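You operate a simulated robot arm through the tools that you are given. There is no shell and no other tool. Be economical: measure what you need, move in short steps, check, and stop when the job is done.

The job below is to be done with a simulated robot arm. You get a single attempt, and the scene is never put back.

## Task
Wind the bench winder's bobbin half full from the cone marked 20, on the small groove.
Fine: park the toggle that sits in the guide now on its own cone; lift the teal shifter; stop at the HALF ticks.

The check looks at the end state, three seconds after you hand in, the way a careful person would. Anything else that was tipped, shoved, dropped, spilled or broken makes it a failure.

## Robot
A 7-joint arm with a two-finger parallel gripper, fixed in place. Base frame: the origin is at the foot of the arm, x ahead of it, y to its left, z up. Lengths are in m, angles in degrees, forces in N, time in s.
Its first joint turns from -132.0 to 132.0 degrees. Payload 3.91 kg.
The TCP is the grasp point between the finger pads, 0.03 m short of the fingertips. In the tool frame z runs along the fingers and y along their closing line. Largest opening 0.11 m; finger width 0.02, thickness 0.01; the body of the gripper, 0.048 by 0.112 m, starts 0.055 m behind the TCP.
Orientation is that of the tool frame in the base frame, as a unit quaternion [w, x, y, z]. With the fingers straight down and closing along the base's y, the tool's x points along the base's -x, its y along +y and its z along -z.

## Interface
- The arm moves only by the tool arm_command. Its argument "increments" is a list that holds one entry, the list of rows, each a list of 7 numbers: the turn, a rotation vector about the tool's x, y, z in degrees, then the shift along the tool's x, y, z in m, then the closure, from 0 (fully open) to 1 (shut). In form: [[[ax, ay, az, tx, ty, tz, grip], ...]]. A call has 1 to 10 rows; each row shifts and turns the commanded pose from where the row before left it, along the tool's axes as they then stand. A row lasts 0.2 s, in which the tool goes at most 0.05 m and 8.6 degrees; a call with a longer step from one row to the next is refused whole, and so is a gripper value outside its range. Where a pose cannot be reached the arm comes as near as it can. A force on the tool above 60 N (or 10 N above the force at the start of the call, whichever is more), or a blocked arm, ends the call early, and 0.2 s more pass. The fingers move at their own pace (about 0.108 m/s each) and stop on an object; they squeeze with about 38 N. The grip force told is the motor's: it shows also when the fingers shut on nothing. Time passes only in rows, and 0.2 s behind the last, so rows that do not move let the fingers close. It gives the time, the measured TCP pose, the force on the tool (base axes), the opening and the grip force at its end, in the units of the frame above (readings bear some noise), with the torque about the TCP (base axes, N m) and any sound that the robot's microphone picked up.
- Cameras (640 x 400 px; columns grow to the right, rows downward): "scene" is fixed at [0.0497, -0.4982, 1.4818]; the picture's right is [0.30, -0.95, 0.00], its down [-0.57, -0.18, -0.80] and it looks along [0.77, 0.24, -0.60] (base axes); focal length 329 px, centre (320, 200). "wrist" rides on the gripper at [0.072, 0.017, -0.103] in the tool frame; the picture's right is [-0.23, 0.97, 0.00], its down [-0.76, -0.18, -0.62] and it looks along [-0.61, -0.14, 0.78] (tool axes); focal length 222 px, centre (320, 200). There is no depth. A picture from a camera that has moved, and an enlarged one, comes with that camera's place and axes in the base frame and with its lens.
- capture(camera): a new picture of that camera. The clock stands still meanwhile.
- close_up(camera, box): a new picture of the part [left, top, right, bottom] of that camera's present view, enlarged. The clock stands still meanwhile.
- close_job(): hands the job in; it is judged then, once.

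Work in short steps. Places have to be worked out from the pictures, the camera data and where the tool is seen: move nearer, look again, correct. Check each grasp and each placing, and mend what went wrong. You have 120 turns and 84 pictures in all, those below and enlarged ones among them. Open the gripper and draw the arm clear of the work before you hand the job in, unless the task says otherwise; then end with one line.

The tools are called after "Request:" by a JSON object that holds its "fn" and its "kwargs". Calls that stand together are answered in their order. arm_command: Moves the arm, as the interface text tells. Its arguments: {"type":"object","properties":{"increments":{"type":"array"}},"required":["increments"]} The other tools are called the same way: capture (camera) takes a picture; close_up (camera, box) takes an enlarged picture of a part of a camera's view; close_job () hands the job in.

At the start:

```text
time: 0.0
tcp_pos: [0.5436, -0.0537, 1.2072]
tcp_rot: [0.0, -0.001, 1.0, 0.0]
force: [0.9, 1.6, 0.2]
wrist_torque: [-0.01, 0.01, 0.01]
width: 0.1098
finger_force: 0.1
```

scene: 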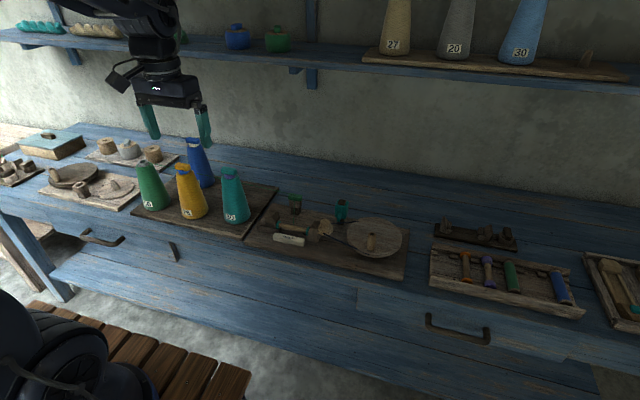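
wrist: 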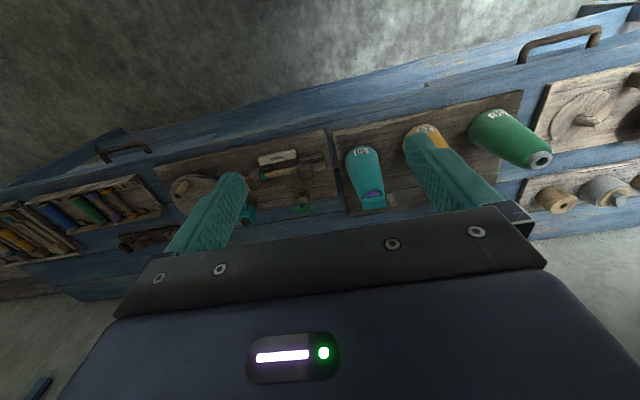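

I start by looking closely at the winder and the cones.

Request:
{"fn": "close_up", "kwargs": {"camera": "scene", "box": [240, 180, 420, 290]}}

Request:
{"fn": "close_up", "kwargs": {"camera": "scene", "box": [120, 130, 280, 240]}}

```text
3.56 times, centred on (330, 235) of scene
camera zoom: at [0.0497, -0.4982, 1.4818], right [0.3, -0.95, 0.0], down [-0.57, -0.18, -0.8], along [0.77, 0.24, -0.6], focal length 1169 px, centre (284, 76)
```

zoom: 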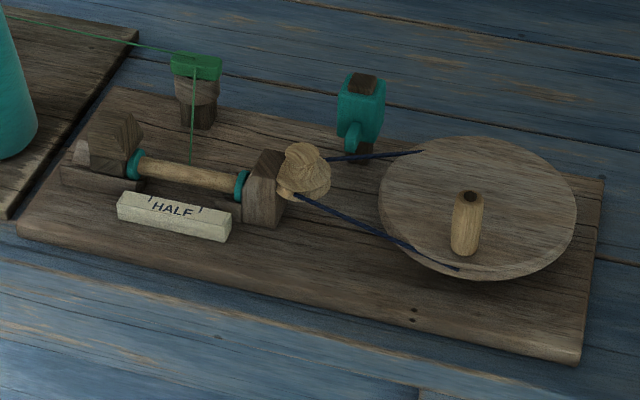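

```text
3.64 times, centred on (200, 185) of scene
camera zoom: at [0.0497, -0.4982, 1.4818], right [0.3, -0.95, 0.0], down [-0.57, -0.18, -0.8], along [0.77, 0.24, -0.6], focal length 1196 px, centre (756, 254)
```

zoom: 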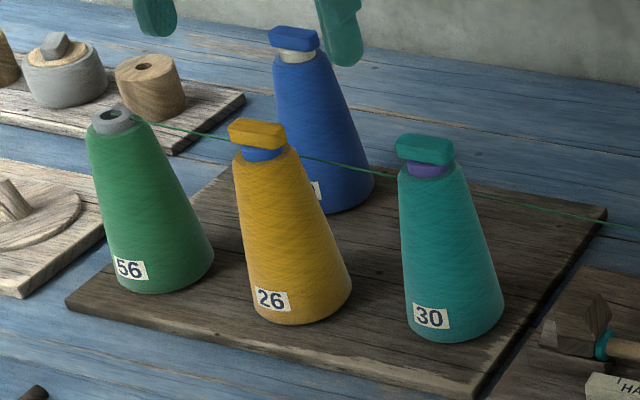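

The board holds cones 56, 26, 30 and a blue one with a hidden label. From two views I put the toggles at z≈0.967, with blue near (0.90, 0.22). I move over the gap between the front cones to read the blue cone's label.

Request:
{"fn": "arm_command", "kwargs": {"increments": [[[0, 0, 0, -0.007, 0.033, 0.0134, 0], [0, 0, 0, -0.007, 0.033, 0.0134, 0], [0, 0, 0, -0.007, 0.033, 0.0134, 0], [0, 0, 0, -0.007, 0.033, 0.0134, 0], [0, 0, 0, -0.007, 0.033, 0.0134, 0], [0, 0, 0, -0.007, 0.033, 0.0134, 0], [0, 0, 0, -0.007, 0.033, 0.0134, 0], [0, 0, 0, -0.007, 0.033, 0.0134, 0]]]}}

Request:
{"fn": "capture", "kwargs": {"camera": "wrist"}}

```text
time: 1.8
tcp_pos: [0.6006, 0.2102, 1.0998]
tcp_rot: [0.0, 0.0, 1.0, 0.0]
force: [-0.1, -1.1, -0.4]
wrist_torque: [0.0, -0.04, -0.01]
width: 0.1098
finger_force: 0.0
```

```text
79 pictures are left
camera wrist: at [0.527, 0.226, 1.2026], right [0.23, 0.97, 0.0], down [0.76, -0.18, 0.62], along [0.61, -0.14, -0.78], focal length 222 px, centre (320, 200)
```

wrist: 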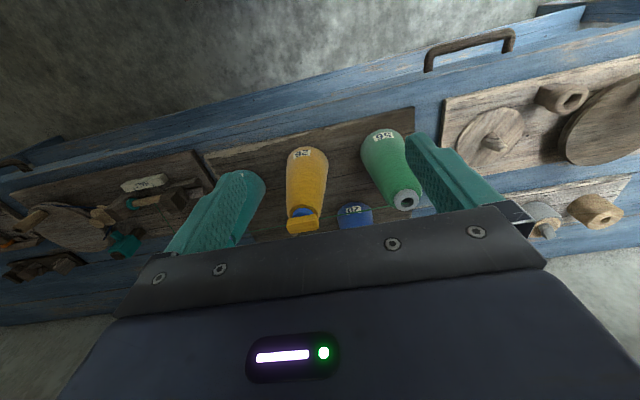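

Request:
{"fn": "close_up", "kwargs": {"camera": "wrist", "box": [280, 120, 440, 240]}}

Request:
{"fn": "close_up", "kwargs": {"camera": "wrist", "box": [0, 150, 220, 290]}}

```text
3.33 times, centred on (360, 180) of wrist
camera zoom: at [0.527, 0.226, 1.2026], right [0.23, 0.97, 0.0], down [0.76, -0.18, 0.62], along [0.61, -0.14, -0.78], focal length 740 px, centre (187, 267)
```

zoom: 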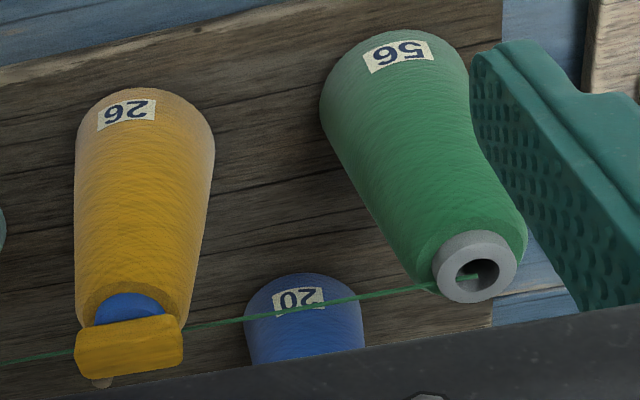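

```text
2.86 times, centred on (110, 220) of wrist
camera zoom: at [0.527, 0.226, 1.2026], right [0.23, 0.97, 0.0], down [0.76, -0.18, 0.62], along [0.61, -0.14, -0.78], focal length 635 px, centre (920, 143)
```

zoom: 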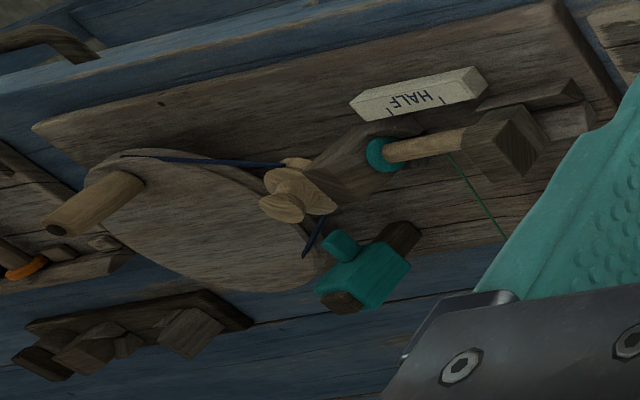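

The blue cone reads 20. Next I go to the winder at a safe height to look at the guide, its toggle and the shifter.

Request:
{"fn": "arm_command", "kwargs": {"increments": [[[0, 0, 0, -0.02, -0.043, 0, 0], [0, 0, 0, -0.02, -0.043, 0, 0], [0, 0, 0, -0.02, -0.043, 0, 0], [0, 0, 0, -0.02, -0.043, 0, 0], [0, 0, 0, -0.02, -0.043, 0, 0], [0, 0, 0, -0.02, -0.043, 0, 0], [0, 0, 0, -0.02, -0.043, 0, 0], [0, 0, 0, -0.02, -0.043, 0, 0], [0, 0, 0, -0.02, -0.043, 0, 0], [0, 0, 0, 0, 0, 0.045, 0]]]}}

Request:
{"fn": "capture", "kwargs": {"camera": "wrist"}}

```text
time: 4.0
tcp_pos: [0.7791, -0.1757, 1.0571]
tcp_rot: [-0.001, 0.001, 1.0, 0.0]
force: [-0.6, 0.0, -0.3]
wrist_torque: [-0.03, -0.02, -0.01]
width: 0.1102
finger_force: 0.1
```

```text
76 pictures are left
camera wrist: at [0.7053, -0.1591, 1.1603], right [0.23, 0.97, 0.0], down [0.76, -0.18, 0.62], along [0.61, -0.14, -0.78], focal length 222 px, centre (320, 200)
```

wrist: 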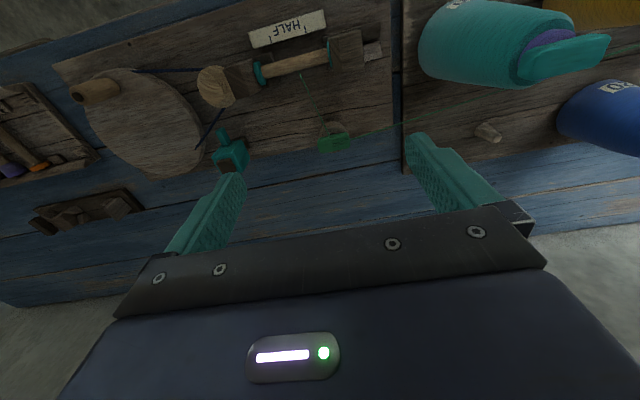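

Request:
{"fn": "close_up", "kwargs": {"camera": "wrist", "box": [180, 0, 400, 180]}}

Request:
{"fn": "close_up", "kwargs": {"camera": "wrist", "box": [290, 90, 370, 160]}}

Request:
{"fn": "close_up", "kwargs": {"camera": "scene", "box": [280, 190, 360, 240]}}

```text
2.22 times, centred on (290, 90) of wrist
camera zoom: at [0.7053, -0.1591, 1.1603], right [0.23, 0.97, 0.0], down [0.76, -0.18, 0.62], along [0.61, -0.14, -0.78], focal length 494 px, centre (387, 444)
```

zoom: 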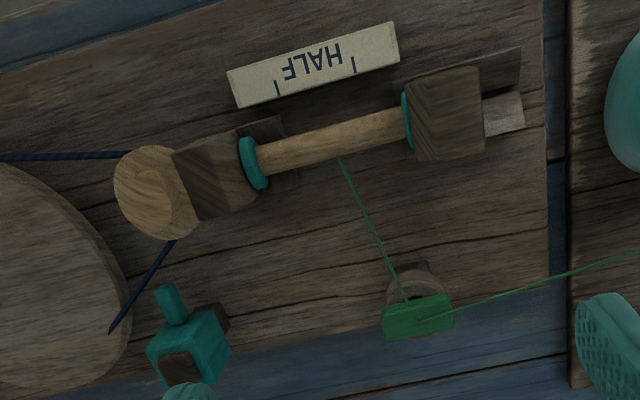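

```text
5.71 times, centred on (330, 125) of wrist
camera zoom: at [0.7053, -0.1591, 1.1603], right [0.23, 0.97, 0.0], down [0.76, -0.18, 0.62], along [0.61, -0.14, -0.78], focal length 1269 px, centre (263, 629)
```

zoom: 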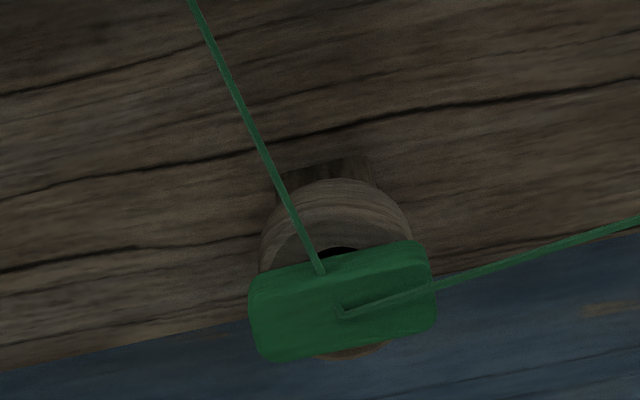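

```text
8.00 times, centred on (320, 215) of scene
camera zoom: at [0.0497, -0.4982, 1.4818], right [0.3, -0.95, 0.0], down [-0.57, -0.18, -0.8], along [0.77, 0.24, -0.6], focal length 2630 px, centre (320, 80)
```

zoom: 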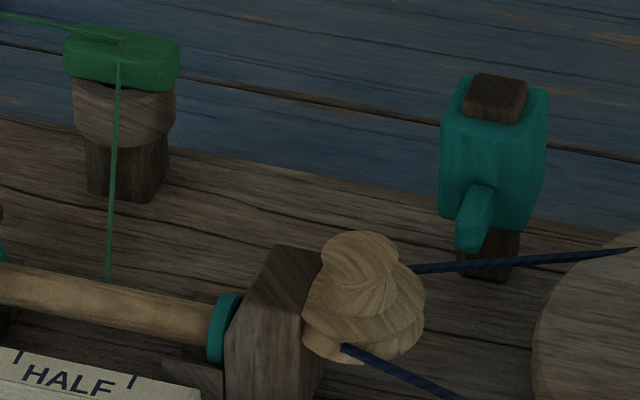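

The 20 cone is blue, and the guide's green toggle (top centre ≈ (0.840, −0.170, 0.867)) is a bar along y belonging to cone 56. I move above it and check alignment.

Request:
{"fn": "arm_command", "kwargs": {"increments": [[[0, 0, 0, -0.02, 0.002, 0.036, 0.2], [0, 0, 0, -0.02, 0.002, 0.036, 0.2], [0, 0, 0, -0.021, 0.002, 0.036, 0.2]]]}}

Request:
{"fn": "close_up", "kwargs": {"camera": "wrist", "box": [230, 100, 430, 230]}}

Request:
{"fn": "close_up", "kwargs": {"camera": "scene", "box": [250, 150, 350, 230]}}

```text
time: 4.8
tcp_pos: [0.8415, -0.1694, 0.9479]
tcp_rot: [0.0, -0.001, 1.0, 0.0]
force: [0.2, -0.8, 0.8]
wrist_torque: [-0.02, -0.01, 0.01]
width: 0.0881
finger_force: 0.1
```

```text
3.08 times, centred on (330, 165) of wrist
camera zoom: at [0.7681, -0.152, 1.0509], right [0.23, 0.97, 0.0], down [0.76, -0.18, 0.62], along [0.61, -0.14, -0.78], focal length 684 px, centre (289, 308)
```

zoom: 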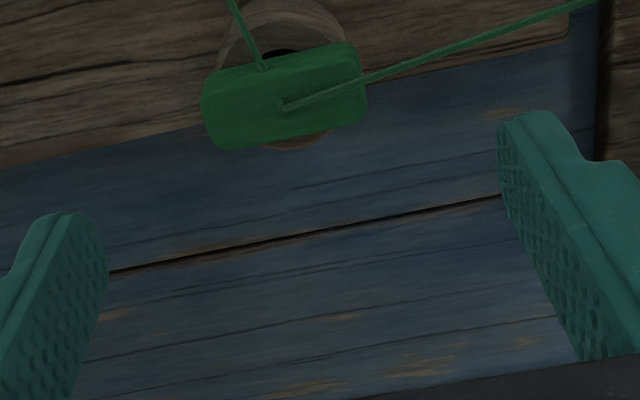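

```text
5.00 times, centred on (300, 190) of scene
camera zoom: at [0.0497, -0.4982, 1.4818], right [0.3, -0.95, 0.0], down [-0.57, -0.18, -0.8], along [0.77, 0.24, -0.6], focal length 1644 px, centre (420, 250)
```

zoom: 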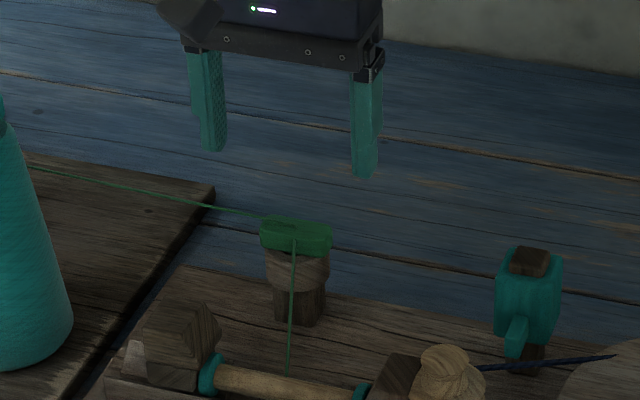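

The bar lies along y, centred at (0.839, −0.169) and aligned with the fingers. I descend and grip its ends with the lower part of the pads.

Request:
{"fn": "arm_command", "kwargs": {"increments": [[[0, 0, 0, 0.001, -0.0005, 0.026, 0.25], [0, 0, 0, 0, 0, 0.025, 0.25], [0, 0, 0, 0, 0, 0.024, 0.25], [0, 0, 0, 0, 0, 0, 0.25], [0, 0, 0, 0, 0, 0, 0.6], [0, 0, 0, 0, 0, 0, 1], [0, 0, 0, 0, 0, 0, 1]]]}}

Request:
{"fn": "close_up", "kwargs": {"camera": "wrist", "box": [230, 100, 430, 230]}}

```text
time: 6.4
tcp_pos: [0.8416, -0.1697, 0.8714]
tcp_rot: [0.0, 0.0, 1.0, 0.0]
force: [0.2, 12.7, -1.7]
wrist_torque: [0.15, 0.02, 0.04]
width: 0.0441
finger_force: 37.5
```

```text
3.08 times, centred on (330, 165) of wrist
camera zoom: at [0.7672, -0.1529, 0.9757], right [0.23, 0.97, 0.0], down [0.76, -0.18, 0.62], along [0.61, -0.14, -0.78], focal length 684 px, centre (289, 308)
```

zoom: 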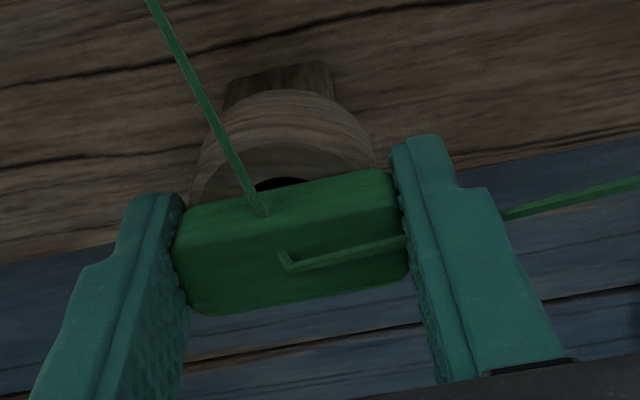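

Gripped at 0.044 m with a 12.7 N sideways bias in +y, so the tool is slightly off centre. I nudge +y to relieve it, then lift straight up.

Request:
{"fn": "arm_command", "kwargs": {"increments": [[[0, 0, 0, 0, 0.0015, 0, 1], [0, 0, 0, 0, 0, -0.01, 1], [0, 0, 0, 0, 0, -0.015, 1], [0, 0, 0, 0, 0, -0.025, 1], [0, 0, 0, 0, 0, -0.03, 1], [0, 0, 0, 0, 0, -0.04, 1], [0, 0, 0, 0, 0, -0.04, 1]]]}}

Request:
{"fn": "capture", "kwargs": {"camera": "wrist"}}

Request:
{"fn": "close_up", "kwargs": {"camera": "scene", "box": [220, 110, 360, 230]}}

```text
time: 8.0
tcp_pos: [0.8393, -0.1697, 1.0306]
tcp_rot: [-0.001, 0.0, 1.0, 0.0]
force: [0.9, 0.8, -1.2]
wrist_torque: [-0.04, 0.02, -0.01]
width: 0.0438
finger_force: 38.1
```

```text
69 pictures are left
camera wrist: at [0.766, -0.1541, 1.1351], right [0.23, 0.97, 0.0], down [0.76, -0.18, 0.62], along [0.61, -0.14, -0.78], focal length 222 px, centre (320, 200)
```

wrist: 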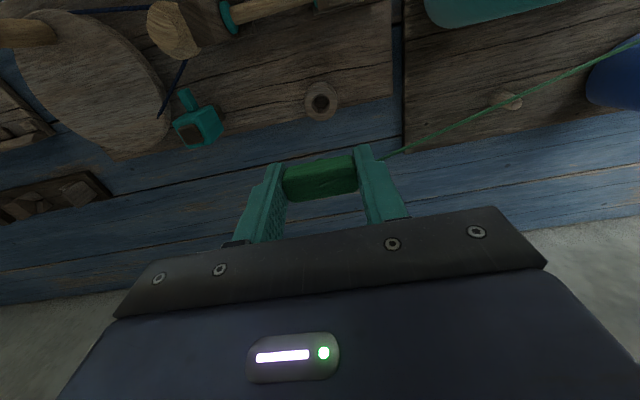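

```text
3.33 times, centred on (290, 170) of scene
camera zoom: at [0.0497, -0.4982, 1.4818], right [0.3, -0.95, 0.0], down [-0.57, -0.18, -0.8], along [0.77, 0.24, -0.6], focal length 1096 px, centre (420, 300)
```

zoom: 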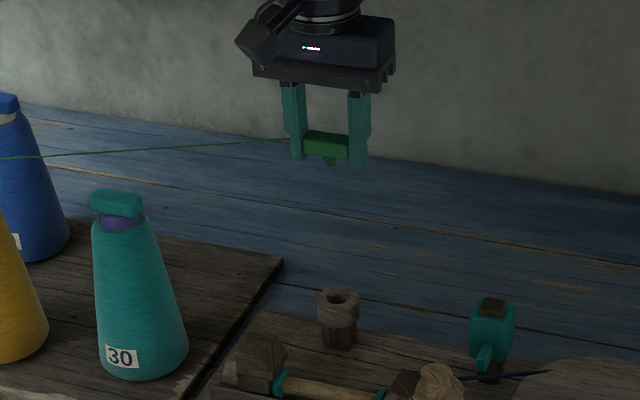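

The toggle came out with its short stem and the winding thread is gone. I carry it high toward cone 56, stopping short of it to locate the hole.

Request:
{"fn": "arm_command", "kwargs": {"increments": [[[0, 0, 0, 0.013, 0.0472, -0.003, 1], [0, 0, 0, 0.013, 0.0472, -0.003, 1], [0, 0, 0, 0.013, 0.0472, -0.003, 1], [0, 0, 0, 0.013, 0.0472, -0.003, 1], [0, 0, 0, 0.013, 0.0472, -0.003, 1], [0, 0, 0, 0.013, 0.0472, -0.003, 1], [0, 0, 0, 0.013, 0.0472, -0.003, 1], [0, 0, 0, 0.013, 0.0472, -0.003, 1], [0, 0, 0, 0.013, 0.0472, -0.003, 1], [0, 0, 0, 0.013, 0.0472, -0.003, 1]]]}}

Request:
{"fn": "capture", "kwargs": {"camera": "wrist"}}

Request:
{"fn": "close_up", "kwargs": {"camera": "scene", "box": [120, 100, 240, 220]}}

```text
time: 10.2
tcp_pos: [0.7091, 0.303, 1.0603]
tcp_rot: [0.0, 0.0, 1.0, 0.0]
force: [-0.4, -0.8, 0.1]
wrist_torque: [0.04, -0.03, 0.01]
width: 0.0443
finger_force: 38.0
```

```text
67 pictures are left
camera wrist: at [0.6353, 0.3197, 1.1641], right [0.23, 0.97, 0.0], down [0.76, -0.18, 0.62], along [0.61, -0.14, -0.78], focal length 222 px, centre (320, 200)
```

wrist: 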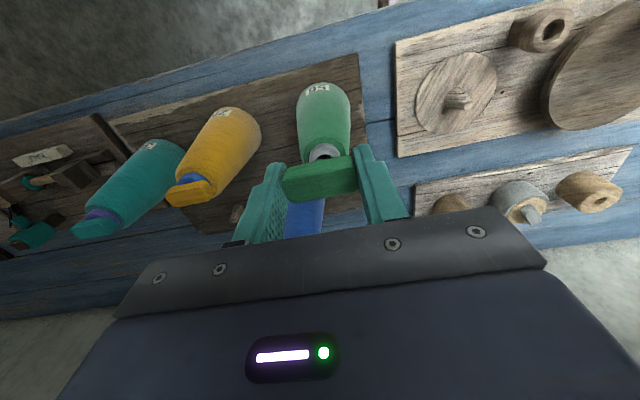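

```text
3.33 times, centred on (180, 160) of scene
camera zoom: at [0.0497, -0.4982, 1.4818], right [0.3, -0.95, 0.0], down [-0.57, -0.18, -0.8], along [0.77, 0.24, -0.6], focal length 1096 px, centre (787, 333)
```

zoom: 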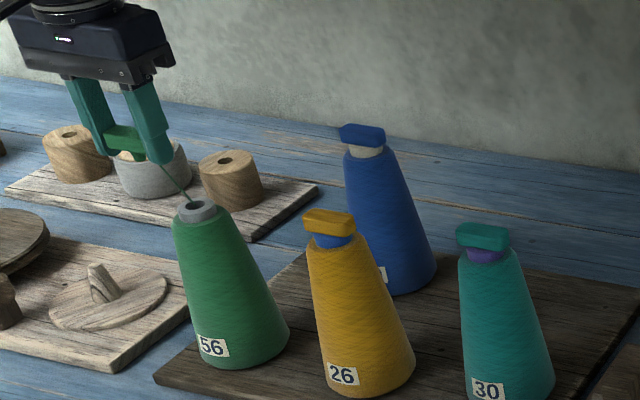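

The held toggle hides the hole. I back off 6 cm in x to see it.

Request:
{"fn": "arm_command", "kwargs": {"increments": [[[0, 0, 0, 0.03, 0, 0, 1], [0, 0, 0, 0.03, 0, 0, 1]]]}}

Request:
{"fn": "close_up", "kwargs": {"camera": "wrist", "box": [250, 60, 410, 220]}}

```text
time: 10.8
tcp_pos: [0.6481, 0.3018, 1.0625]
tcp_rot: [0.0, 0.001, 1.0, 0.0]
force: [-0.6, 0.0, -0.8]
wrist_torque: [0.05, 0.02, 0.0]
width: 0.0439
finger_force: 37.7
```

```text
2.50 times, centred on (330, 140) of wrist
camera zoom: at [0.5755, 0.3183, 1.1649], right [0.23, 0.97, 0.0], down [0.76, -0.18, 0.62], along [0.61, -0.14, -0.78], focal length 555 px, centre (295, 350)
```

zoom: 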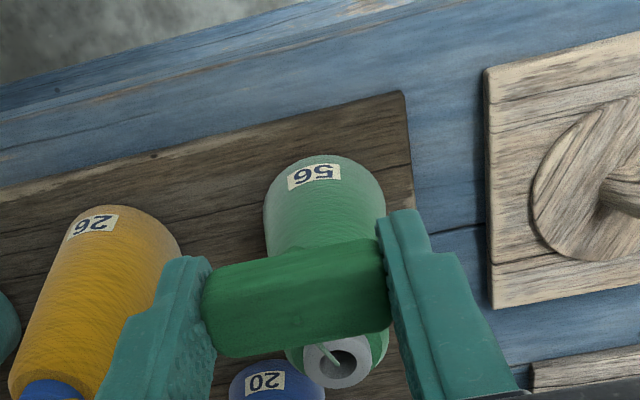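

Triangulating two wrist views puts the hole at (0.748, 0.3006) with its rim at z≈0.96. I move so the stem hovers about 1 cm above it.

Request:
{"fn": "arm_command", "kwargs": {"increments": [[[0, 0, 0, -0.033, 0, 0, 1], [0, 0, 0, -0.033, -0.001, 0, 1], [0, 0, 0, -0.034, 0, 0, 1], [0, 0, 0, 0, 0, 0.025, 1], [0, 0, 0, 0, 0, 0.023, 1]]]}}

Request:
{"fn": "close_up", "kwargs": {"camera": "scene", "box": [130, 110, 210, 190]}}

Request:
{"fn": "close_up", "kwargs": {"camera": "wrist", "box": [250, 100, 410, 220]}}

```text
time: 12.0
tcp_pos: [0.7498, 0.3006, 1.015]
tcp_rot: [0.0, 0.0, 1.0, 0.0]
force: [0.8, 0.0, 0.6]
wrist_torque: [0.01, 0.01, -0.03]
width: 0.0439
finger_force: 38.1
```

```text
5.00 times, centred on (170, 150) of scene
camera zoom: at [0.0497, -0.4982, 1.4818], right [0.3, -0.95, 0.0], down [-0.57, -0.18, -0.8], along [0.77, 0.24, -0.6], focal length 1644 px, centre (1070, 450)
```

zoom: 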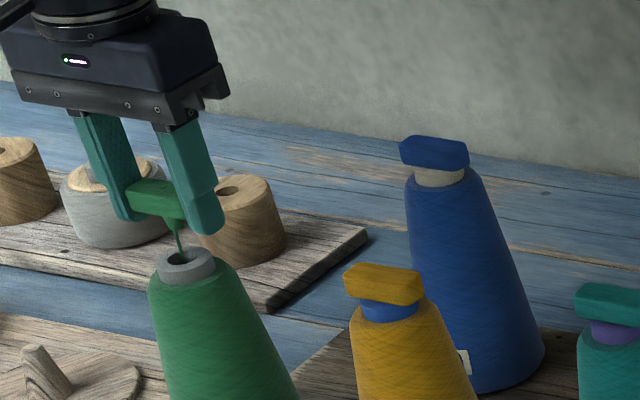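

```text
3.33 times, centred on (330, 160) of wrist
camera zoom: at [0.6758, 0.3186, 1.1181], right [0.23, 0.97, 0.0], down [0.76, -0.18, 0.62], along [0.61, -0.14, -0.78], focal length 740 px, centre (287, 333)
```

zoom: 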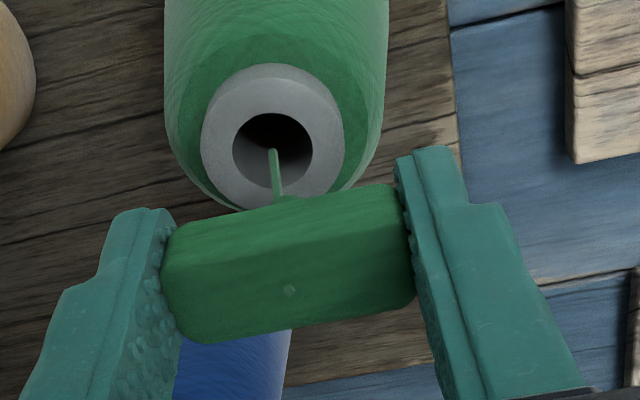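

Stem and hole are nearly in line; the hole comes out at about (0.748, 0.2985). I correct by 2 mm and lower gently.

Request:
{"fn": "arm_command", "kwargs": {"increments": [[[0, 0, 0, 0.0015, -0.0015, 0.005, 1], [0, 0, 0, 0, 0, 0.006, 1], [0, 0, 0, 0, 0, 0.006, 1], [0, 0, 0, 0, 0, 0.005, 1], [0, 0, 0, 0, 0, 0.004, 1], [0, 0, 0, 0, 0, 0, 1]]]}}

Request:
{"fn": "close_up", "kwargs": {"camera": "scene", "box": [130, 110, 210, 190]}}

Request:
{"fn": "close_up", "kwargs": {"camera": "wrist", "box": [250, 100, 410, 220]}}

```text
time: 13.4
tcp_pos: [0.7493, 0.3002, 0.9873]
tcp_rot: [0.0, 0.0, 1.0, 0.001]
force: [-1.3, 0.3, -0.9]
wrist_torque: [0.02, 0.01, 0.03]
width: 0.0442
finger_force: 38.3
```

```text
5.00 times, centred on (170, 150) of scene
camera zoom: at [0.0497, -0.4982, 1.4818], right [0.3, -0.95, 0.0], down [-0.57, -0.18, -0.8], along [0.77, 0.24, -0.6], focal length 1644 px, centre (1070, 450)
```

zoom: 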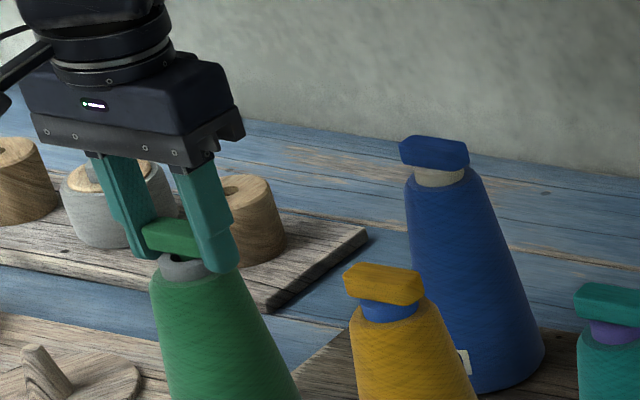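

```text
3.33 times, centred on (330, 160) of wrist
camera zoom: at [0.6756, 0.317, 1.0915], right [0.23, 0.97, 0.0], down [0.76, -0.18, 0.62], along [0.61, -0.14, -0.78], focal length 740 px, centre (287, 333)
```

zoom: 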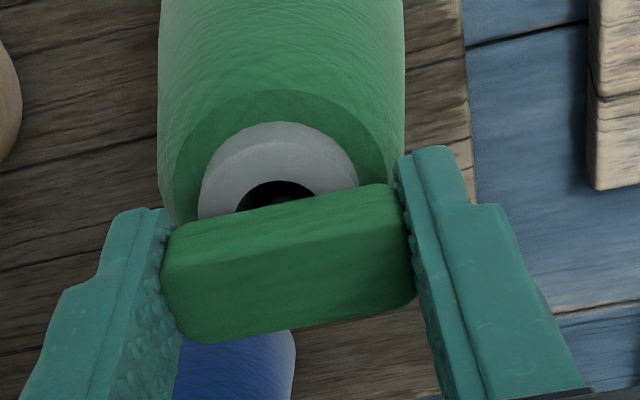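

The stem is entering the hole with little force. The hole centre looks about 2 mm nearer in x, so I nudge that and lower further.

Request:
{"fn": "arm_command", "kwargs": {"increments": [[[0, 0, 0, 0.0018, -0.001, 0, 1], [0, 0, 0, 0, 0, 0.003, 1], [0, 0, 0, 0, 0, 0.002, 1], [0, 0, 0, 0, 0, 0.002, 1], [0, 0, 0, 0, 0, 0, 1]]]}}

Request:
{"fn": "close_up", "kwargs": {"camera": "scene", "box": [130, 130, 190, 180]}}

```text
time: 14.5
tcp_pos: [0.7491, 0.3002, 0.9856]
tcp_rot: [0.003, 0.001, 1.0, 0.002]
force: [-4.1, -3.6, 19.6]
wrist_torque: [-0.25, 0.03, -0.03]
width: 0.0444
finger_force: 37.9
stopped in row 5: the force on the tool passed its limit at 62 N (the readings are from after the stop); the commanded pose is now the measured one
```

```text
8.00 times, centred on (160, 155) of scene
camera zoom: at [0.0497, -0.4982, 1.4818], right [0.3, -0.95, 0.0], down [-0.57, -0.18, -0.8], along [0.77, 0.24, -0.6], focal length 2630 px, centre (1600, 560)
```

zoom: 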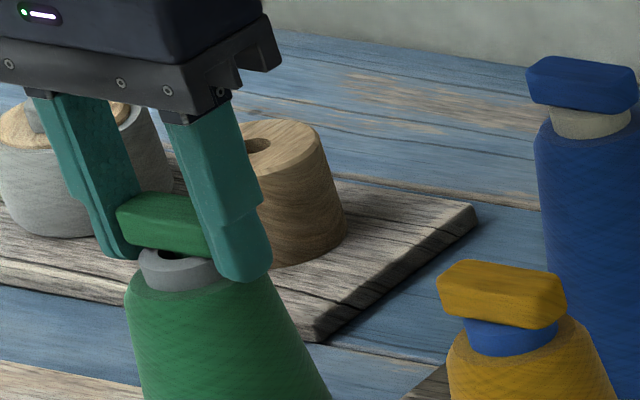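

It met the rim (62 N) before seating, and the hole is still visible on the near side, so the toggle sits too far in +x. I raise it 8 mm and re-measure.

Request:
{"fn": "arm_command", "kwargs": {"increments": [[[0, 0, 0, 0, 0, -0.005, 1], [0, 0, 0, 0, 0, -0.005, 1], [0, 0, 0, 0, 0, 0, 1]]]}}

Request:
{"fn": "close_up", "kwargs": {"camera": "scene", "box": [130, 130, 190, 180]}}

Request:
{"fn": "close_up", "kwargs": {"camera": "wrist", "box": [270, 120, 390, 210]}}

```text
time: 15.3
tcp_pos: [0.748, 0.3007, 0.9944]
tcp_rot: [0.002, 0.001, 1.0, 0.001]
force: [-1.6, -0.4, -0.9]
wrist_torque: [0.03, 0.01, -0.01]
width: 0.0441
finger_force: 37.5
```

```text
8.00 times, centred on (160, 155) of scene
camera zoom: at [0.0497, -0.4982, 1.4818], right [0.3, -0.95, 0.0], down [-0.57, -0.18, -0.8], along [0.77, 0.24, -0.6], focal length 2630 px, centre (1600, 560)
```

zoom: 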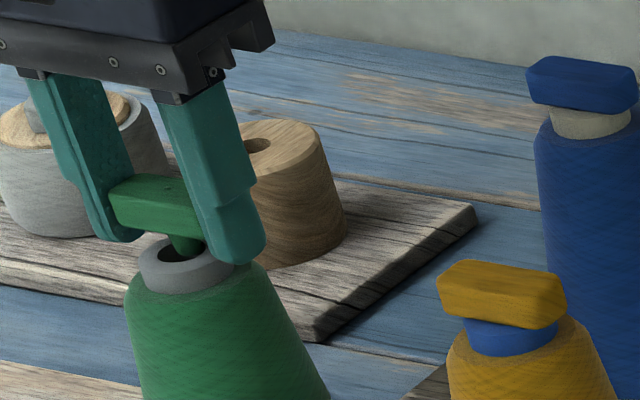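

```text
4.44 times, centred on (330, 165) of wrist
camera zoom: at [0.6747, 0.3168, 1.0975], right [0.23, 0.97, 0.0], down [0.76, -0.18, 0.63], along [0.61, -0.14, -0.78], focal length 987 px, centre (276, 356)
```

zoom: 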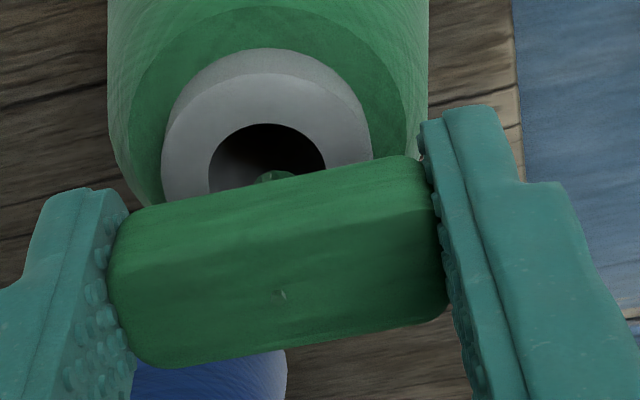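

Both views show the stem about 2.5 mm too far in +x while y is right. I shift and lower again in small steps.

Request:
{"fn": "arm_command", "kwargs": {"increments": [[[0, 0, 0, 0.0025, 0, 0, 1], [0, 0, 0, 0, 0, 0.003, 1], [0, 0, 0, 0, 0, 0.003, 1], [0, 0, 0, 0, 0, 0.003, 1], [0, 0, 0, 0, 0, 0.002, 1], [0, 0, 0, 0, 0, 0.001, 1], [0, 0, 0, 0, 0, 0, 1]]]}}

Request:
{"fn": "close_up", "kwargs": {"camera": "scene", "box": [130, 130, 190, 180]}}

Request:
{"fn": "close_up", "kwargs": {"camera": "wrist", "box": [270, 120, 390, 210]}}

```text
time: 16.9
tcp_pos: [0.7458, 0.2988, 0.9851]
tcp_rot: [0.005, 0.002, 1.0, 0.002]
force: [3.4, -12.7, 59.3]
wrist_torque: [-0.88, -0.06, 0.03]
width: 0.0443
finger_force: 38.1
```

```text
8.00 times, centred on (160, 155) of scene
camera zoom: at [0.0497, -0.4982, 1.4818], right [0.3, -0.95, 0.0], down [-0.57, -0.18, -0.8], along [0.77, 0.24, -0.6], focal length 2630 px, centre (1600, 560)
```

zoom: 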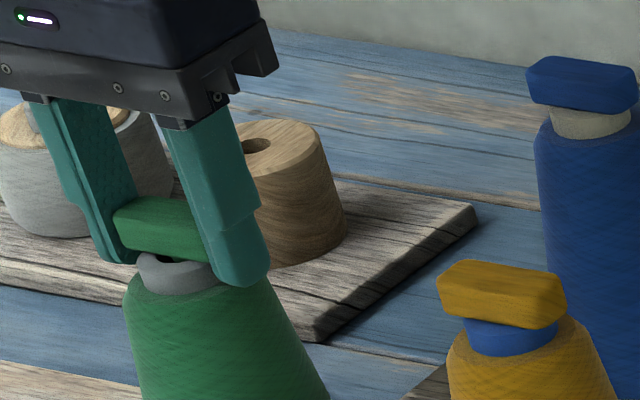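

```text
4.44 times, centred on (330, 165) of wrist
camera zoom: at [0.672, 0.3161, 1.0884], right [0.23, 0.97, 0.01], down [0.76, -0.18, 0.63], along [0.61, -0.14, -0.78], focal length 987 px, centre (276, 356)
```

zoom: 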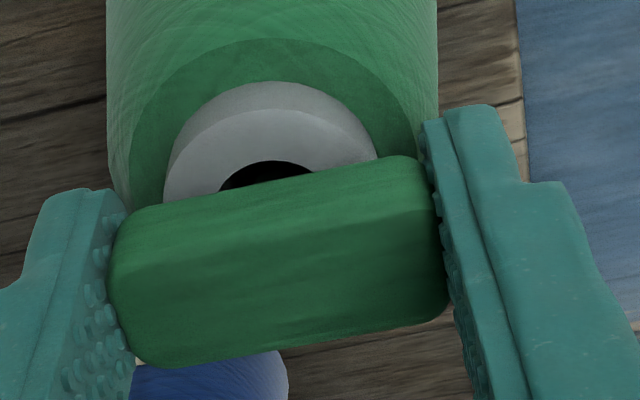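

Contact is again at z≈0.985, and the torque puts it 15 mm to one side, which is the collar's radius. So the bar itself is resting on the rim with its stem in the hole. I relieve the push and open slowly.

Request:
{"fn": "arm_command", "kwargs": {"increments": [[[0, 0, 0, 0, 0, -0.0015, 1], [0, 0, 0, 0, 0, -0.001, 1], [0, 0, 0, 0, 0, 0, 0.55], [0, 0, 0, 0, 0, 0, 0.5], [0, 0, 0, 0, 0, 0, 0.4], [0, 0, 0, 0, 0, 0, 0.3], [0, 0, 0, 0, 0, 0, 0.3]]]}}

Request:
{"fn": "close_up", "kwargs": {"camera": "scene", "box": [130, 130, 190, 180]}}

Request:
{"fn": "close_up", "kwargs": {"camera": "wrist", "box": [270, 120, 390, 210]}}

```text
time: 18.5
tcp_pos: [0.7467, 0.3004, 0.9846]
tcp_rot: [0.002, 0.001, 1.0, 0.0]
force: [0.7, 0.2, 0.2]
wrist_torque: [0.01, -0.01, 0.0]
width: 0.0769
finger_force: 0.0
```

```text
8.00 times, centred on (160, 155) of scene
camera zoom: at [0.0497, -0.4982, 1.4818], right [0.3, -0.95, 0.0], down [-0.57, -0.18, -0.8], along [0.77, 0.24, -0.6], focal length 2630 px, centre (1600, 560)
```

zoom: 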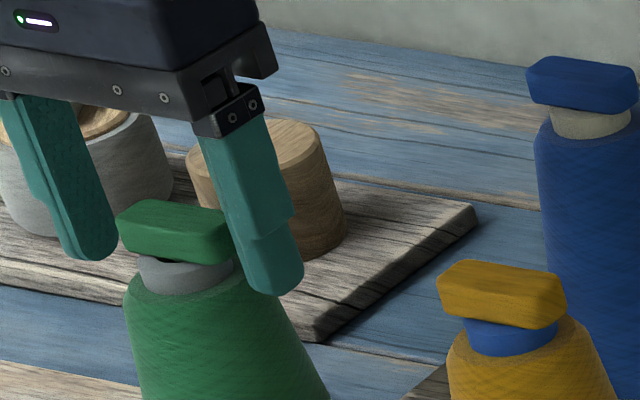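

```text
4.44 times, centred on (330, 165) of wrist
camera zoom: at [0.672, 0.3167, 1.0878], right [0.23, 0.97, 0.0], down [0.76, -0.18, 0.63], along [0.61, -0.14, -0.78], focal length 987 px, centre (276, 356)
```

zoom: 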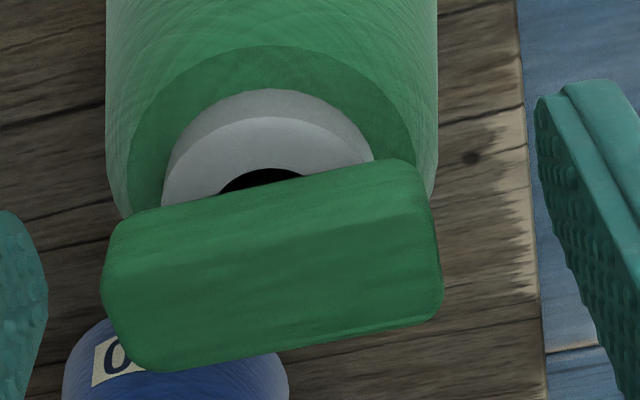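

The green toggle sits level on cone 56 like its neighbours. I rise and move toward the blue toggle for a look.

Request:
{"fn": "arm_command", "kwargs": {"increments": [[[0, 0, 0, 0, 0, -0.03, 0.3], [0, 0, 0, 0, 0, -0.035, 0.3], [0, 0, 0, 0, 0, -0.03, 0.25], [0, 0, 0, -0.035, -0.025, 0, 0.2], [0, 0, 0, -0.035, -0.025, 0, 0.2], [0, 0, 0, -0.035, -0.025, 0, 0.2]]]}}

Request:
{"fn": "capture", "kwargs": {"camera": "wrist"}}

Request:
{"fn": "close_up", "kwargs": {"camera": "wrist", "box": [260, 80, 400, 200]}}

```text
time: 19.9
tcp_pos: [0.8493, 0.2257, 1.0833]
tcp_rot: [0.003, -0.001, 1.0, 0.001]
force: [-0.2, 0.2, 0.6]
wrist_torque: [-0.06, -0.02, 0.01]
width: 0.088
finger_force: 0.0
```

```text
53 pictures are left
camera wrist: at [0.7758, 0.2419, 1.185], right [0.23, 0.97, 0.0], down [0.76, -0.18, 0.63], along [0.61, -0.14, -0.78], focal length 222 px, centre (320, 200)
```

wrist: 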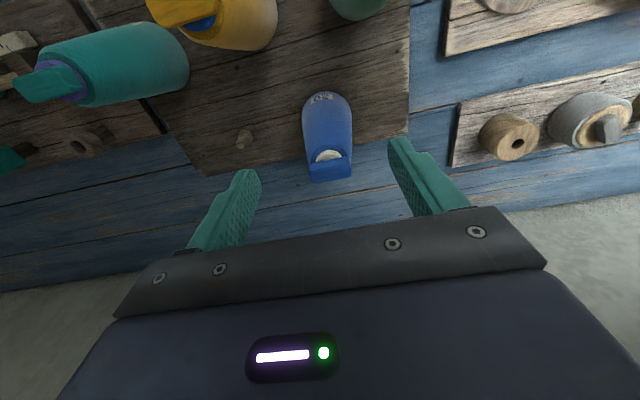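

```text
3.33 times, centred on (330, 140) of wrist
camera zoom: at [0.7758, 0.2419, 1.185], right [0.23, 0.97, 0.0], down [0.76, -0.18, 0.63], along [0.61, -0.14, -0.78], focal length 740 px, centre (287, 400)
```

zoom: 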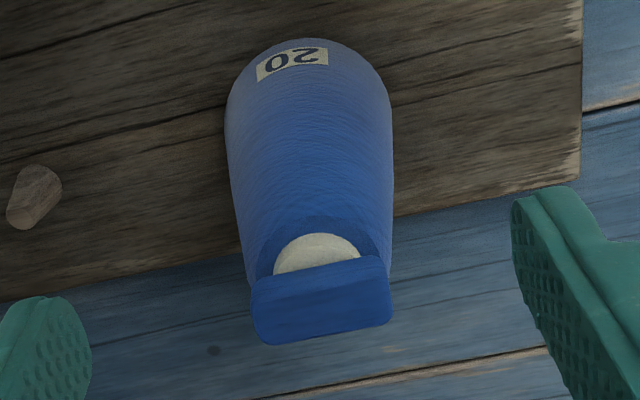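

The blue bar is also along y, centred at about (0.904, 0.2245). I move above it and check before the grip.

Request:
{"fn": "arm_command", "kwargs": {"increments": [[[0, 0, 0, -0.027, -0.0005, 0.01, 0.25], [0, 0, 0, -0.0275, -0.0005, 0.02, 0.25], [0, 0, 0, 0, 0, 0.02, 0.25], [0, 0, 0, 0, 0, 0, 0.25]]]}}

Request:
{"fn": "close_up", "kwargs": {"camera": "wrist", "box": [250, 100, 410, 220]}}

```text
time: 20.9
tcp_pos: [0.9049, 0.2237, 1.0292]
tcp_rot: [0.003, 0.001, 1.0, 0.0]
force: [-0.3, 0.3, -0.6]
wrist_torque: [0.0, 0.0, -0.03]
width: 0.0824
finger_force: 0.0
```

```text
3.33 times, centred on (330, 160) of wrist
camera zoom: at [0.8315, 0.2402, 1.1326], right [0.23, 0.97, 0.0], down [0.76, -0.18, 0.63], along [0.61, -0.14, -0.78], focal length 740 px, centre (287, 333)
```

zoom: 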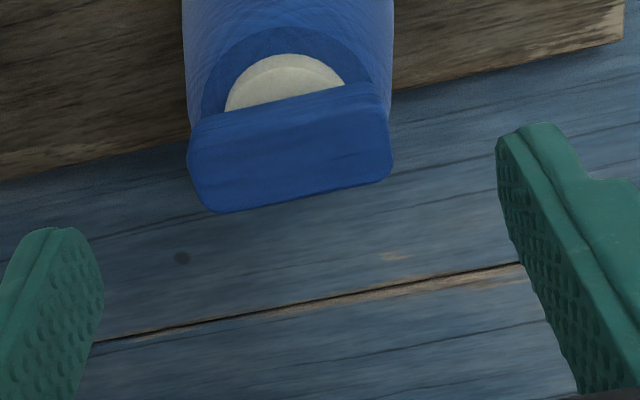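

Offset is only about 1.5 mm in y; I correct it, descend and grip.

Request:
{"fn": "arm_command", "kwargs": {"increments": [[[0, 0, 0, 0.001, 0.0015, 0.012, 0.25], [0, 0, 0, 0, 0, 0.016, 0.25], [0, 0, 0, 0, 0, 0.014, 0.25], [0, 0, 0, 0, 0, 0, 0.25], [0, 0, 0, 0, 0, 0, 0.6], [0, 0, 0, 0, 0, 0, 1], [0, 0, 0, 0, 0, 0, 1]]]}}

Request:
{"fn": "close_up", "kwargs": {"camera": "wrist", "box": [250, 100, 410, 220]}}

```text
time: 22.5
tcp_pos: [0.9035, 0.225, 0.9895]
tcp_rot: [0.002, 0.001, 1.0, 0.001]
force: [0.3, -1.1, 0.6]
wrist_torque: [0.0, -0.05, 0.02]
width: 0.0441
finger_force: 38.6
```

```text
3.33 times, centred on (330, 160) of wrist
camera zoom: at [0.8301, 0.2417, 1.0916], right [0.23, 0.97, 0.0], down [0.76, -0.18, 0.63], along [0.61, -0.14, -0.78], focal length 740 px, centre (287, 333)
```

zoom: 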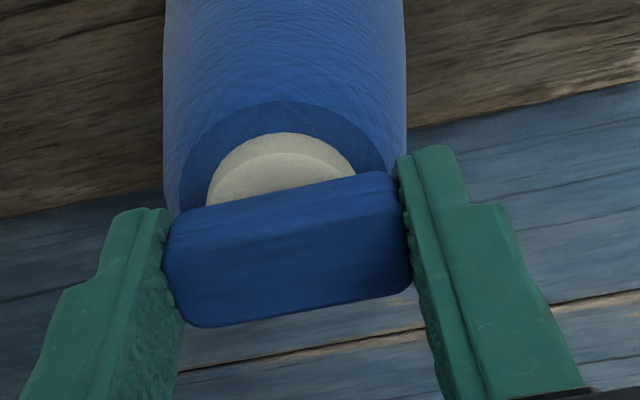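

Gripped at 0.044 m with negligible side force. I lift straight out and look.

Request:
{"fn": "arm_command", "kwargs": {"increments": [[[0, 0, 0, 0, 0, -0.01, 1], [0, 0, 0, 0, 0, -0.015, 1], [0, 0, 0, 0, 0, -0.025, 1], [0, 0, 0, 0, 0, -0.03, 1]]]}}

Request:
{"fn": "close_up", "kwargs": {"camera": "scene", "box": [120, 100, 260, 220]}}

```text
time: 23.5
tcp_pos: [0.9034, 0.2267, 1.0692]
tcp_rot: [0.002, 0.0, 1.0, 0.001]
force: [0.2, 0.7, -0.6]
wrist_torque: [0.0, -0.01, 0.0]
width: 0.0441
finger_force: 37.9
```

```text
3.33 times, centred on (190, 160) of scene
camera zoom: at [0.0497, -0.4982, 1.4818], right [0.3, -0.95, 0.0], down [-0.57, -0.18, -0.8], along [0.77, 0.24, -0.6], focal length 1096 px, centre (753, 333)
```

zoom: 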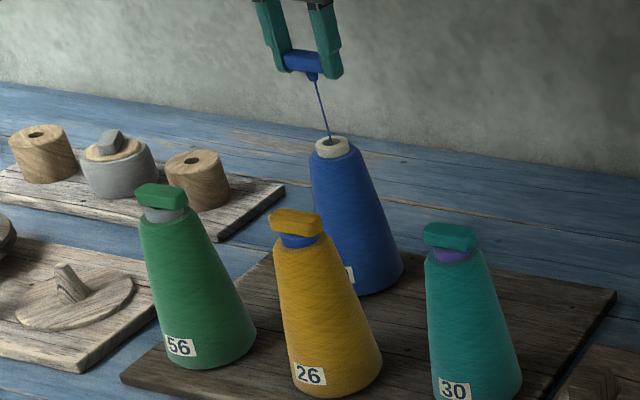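

The blue toggle is up with its thread trailing to cone 20, and green sits properly. I carry it over to above the guide.

Request:
{"fn": "arm_command", "kwargs": {"increments": [[[0, 0, 0, 0.0073, -0.0441, 0, 1], [0, 0, 0, 0.0073, -0.0441, 0, 1], [0, 0, 0, 0.0073, -0.0441, 0, 1], [0, 0, 0, 0.0073, -0.0441, 0, 1], [0, 0, 0, 0.0073, -0.0441, 0, 1], [0, 0, 0, 0.0073, -0.0441, 0, 1], [0, 0, 0, 0.0073, -0.0441, 0, 1], [0, 0, 0, 0.0073, -0.0441, 0, 1], [0, 0, 0, 0.0073, -0.0441, 0, 1]]]}}

Request:
{"fn": "arm_command", "kwargs": {"increments": [[[0, 0, 0, 0, 0, 0.04, 1], [0, 0, 0, 0, 0, 0.04, 1], [0, 0, 0, 0, 0, 0.035, 1], [0, 0, 0, 0, 0, 0.03, 1], [0, 0, 0, 0, 0, 0, 1]]]}}

Request:
{"fn": "close_up", "kwargs": {"camera": "wrist", "box": [250, 100, 410, 220]}}

Request:
{"fn": "close_up", "kwargs": {"camera": "scene", "box": [260, 160, 340, 230]}}

```text
time: 25.5
tcp_pos: [0.8384, -0.1726, 1.0668]
tcp_rot: [0.002, 0.0, 1.0, 0.0]
force: [0.0, -0.2, 0.3]
wrist_torque: [-0.01, 0.01, -0.01]
width: 0.044
finger_force: 38.1
```

```text
time: 26.7
tcp_pos: [0.8396, -0.1701, 0.9229]
tcp_rot: [0.002, 0.001, 1.0, 0.001]
force: [0.0, -0.6, -0.4]
wrist_torque: [-0.02, 0.03, 0.05]
width: 0.0439
finger_force: 37.9
```

```text
3.33 times, centred on (330, 160) of wrist
camera zoom: at [0.766, -0.1541, 1.0255], right [0.23, 0.97, 0.0], down [0.76, -0.18, 0.63], along [0.61, -0.14, -0.78], focal length 740 px, centre (287, 333)
```

zoom: 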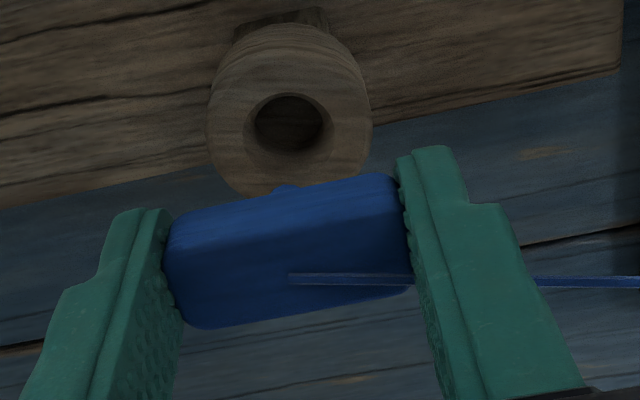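

```text
5.71 times, centred on (300, 195) of scene
camera zoom: at [0.0497, -0.4982, 1.4818], right [0.3, -0.95, 0.0], down [-0.57, -0.18, -0.8], along [0.77, 0.24, -0.6], focal length 1879 px, centre (434, 229)
```

zoom: 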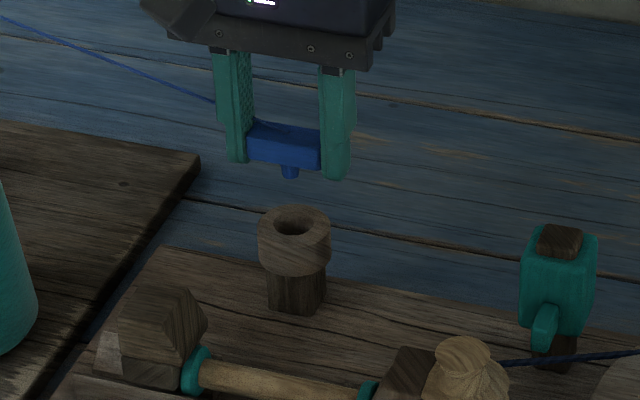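

The countersunk guide hole is at about (0.838, −0.170), right under the stem. I lower with small final steps.

Request:
{"fn": "arm_command", "kwargs": {"increments": [[[0, 0, 0, 0.0015, 0, 0.012, 1], [0, 0, 0, 0, 0, 0.012, 1], [0, 0, 0, 0, 0, 0.008, 1], [0, 0, 0, 0, 0, 0.006, 1], [0, 0, 0, 0, 0, 0.003, 1], [0, 0, 0, 0, 0, 0.003, 1], [0, 0, 0, 0, 0, 0.002, 1], [0, 0, 0, 0, 0, 0, 1]]]}}

Request:
{"fn": "close_up", "kwargs": {"camera": "wrist", "box": [250, 100, 410, 220]}}

Request:
{"fn": "close_up", "kwargs": {"camera": "scene", "box": [260, 180, 340, 240]}}

```text
time: 28.3
tcp_pos: [0.8402, -0.1711, 0.8827]
tcp_rot: [0.006, 0.001, 1.0, 0.001]
force: [-1.2, -0.9, 14.2]
wrist_torque: [0.33, 0.06, 0.11]
width: 0.0441
finger_force: 38.2
stopped in row 7: the force on the tool passed its limit at 65 N (the readings are from after the stop); the commanded pose is now the measured one
```

```text
3.33 times, centred on (330, 160) of wrist
camera zoom: at [0.7651, -0.1542, 0.9853], right [0.23, 0.97, 0.0], down [0.75, -0.18, 0.63], along [0.62, -0.14, -0.77], focal length 740 px, centre (287, 333)
```

zoom: 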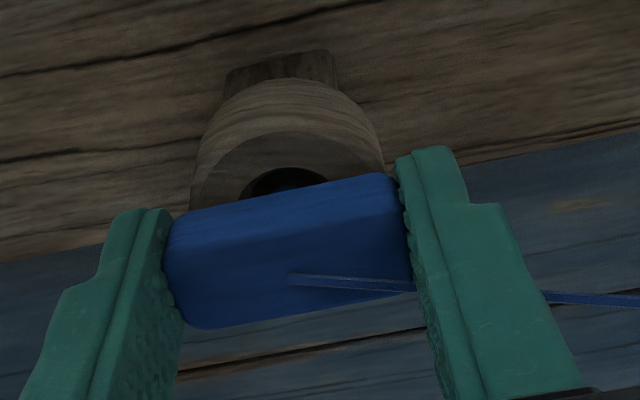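

```text
6.67 times, centred on (300, 210) of scene
camera zoom: at [0.0497, -0.4982, 1.4818], right [0.3, -0.95, 0.0], down [-0.57, -0.18, -0.8], along [0.77, 0.24, -0.6], focal length 2192 px, centre (453, 133)
```

zoom: 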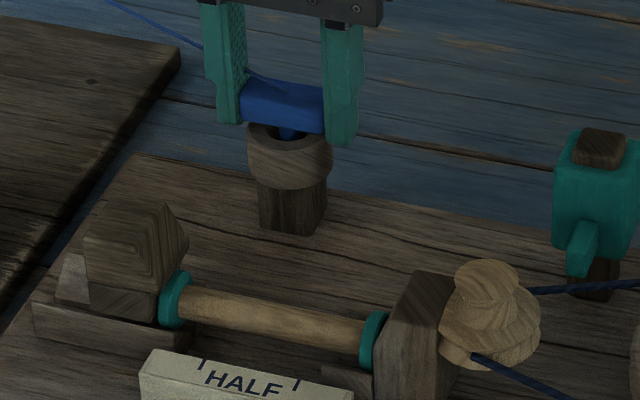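

It stopped early (z 0.883), with the stem hung on the far side of the hole at TCP x 0.840. I raise 4 mm, shift 3 mm toward the base and retry.

Request:
{"fn": "arm_command", "kwargs": {"increments": [[[0, 0, 0, 0, 0, -0.005, 1], [0, 0, 0, 0.003, 0.0005, 0, 1], [0, 0, 0, 0, 0, 0, 1], [0, 0, 0, 0, 0, 0.004, 1], [0, 0, 0, 0, 0, 0.003, 1], [0, 0, 0, 0, 0, 0.002, 1], [0, 0, 0, 0, 0, 0.002, 1], [0, 0, 0, 0, 0, 0.002, 1], [0, 0, 0, 0, 0, 0, 1]]]}}

Request:
{"fn": "close_up", "kwargs": {"camera": "scene", "box": [260, 180, 340, 240]}}

```text
time: 29.8
tcp_pos: [0.8375, -0.1702, 0.8835]
tcp_rot: [0.007, 0.0, 1.0, 0.001]
force: [-2.6, 0.3, 18.5]
wrist_torque: [0.43, 0.0, 0.17]
width: 0.0442
finger_force: 38.0
stopped in row 7: the force on the tool passed its limit at 68 N (the readings are from after the stop); the commanded pose is now the measured one
```

```text
6.67 times, centred on (300, 210) of scene
camera zoom: at [0.0497, -0.4982, 1.4818], right [0.3, -0.95, 0.0], down [-0.57, -0.18, -0.8], along [0.77, 0.24, -0.6], focal length 2192 px, centre (453, 133)
```

zoom: 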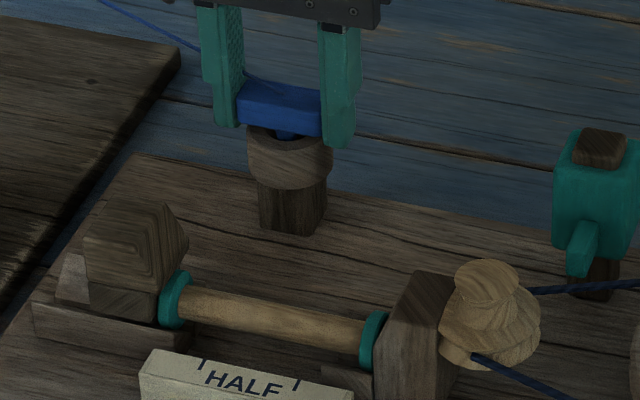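

The torque (0.43 N·m at 18.5 N) puts the contact 23 mm to +y. So the +y fingertip is landing on the cup's rim, and the cup is further +y than the tool. I raise, shift +y 2.5 mm and retry.

Request:
{"fn": "arm_command", "kwargs": {"increments": [[[0, 0, 0, 0, 0, -0.006, 1], [0, 0, 0, 0, 0.0025, 0, 1], [0, 0, 0, 0, 0, 0, 1], [0, 0, 0, 0, 0, 0.004, 1], [0, 0, 0, 0, 0, 0.003, 1], [0, 0, 0, 0, 0, 0.003, 1], [0, 0, 0, 0, 0, 0.002, 1], [0, 0, 0, 0, 0, 0, 1]]]}}

Request:
{"fn": "close_up", "kwargs": {"camera": "scene", "box": [260, 180, 340, 240]}}

Request:
{"fn": "close_up", "kwargs": {"camera": "wrist", "box": [250, 100, 410, 220]}}

```text
time: 31.1
tcp_pos: [0.8378, -0.1686, 0.8818]
tcp_rot: [0.009, 0.0, 1.0, 0.001]
force: [-3.5, 0.6, 18.3]
wrist_torque: [-0.39, 0.16, -0.17]
width: 0.0435
finger_force: 38.0
stopped in row 6: the force on the tool passed its limit at 68 N (the readings are from after the stop); the commanded pose is now the measured one
```

```text
6.67 times, centred on (300, 210) of scene
camera zoom: at [0.0497, -0.4982, 1.4818], right [0.3, -0.95, 0.0], down [-0.57, -0.18, -0.8], along [0.77, 0.24, -0.6], focal length 2192 px, centre (453, 133)
```

zoom: 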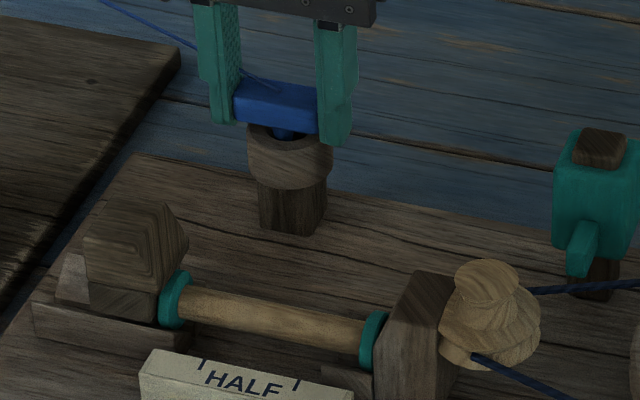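

```text
3.33 times, centred on (330, 160) of wrist
camera zoom: at [0.7632, -0.1514, 0.985], right [0.23, 0.97, 0.0], down [0.75, -0.18, 0.64], along [0.62, -0.14, -0.77], focal length 740 px, centre (287, 333)
```

zoom: 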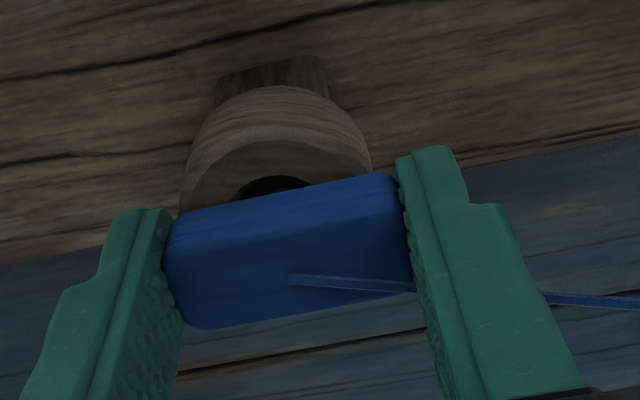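

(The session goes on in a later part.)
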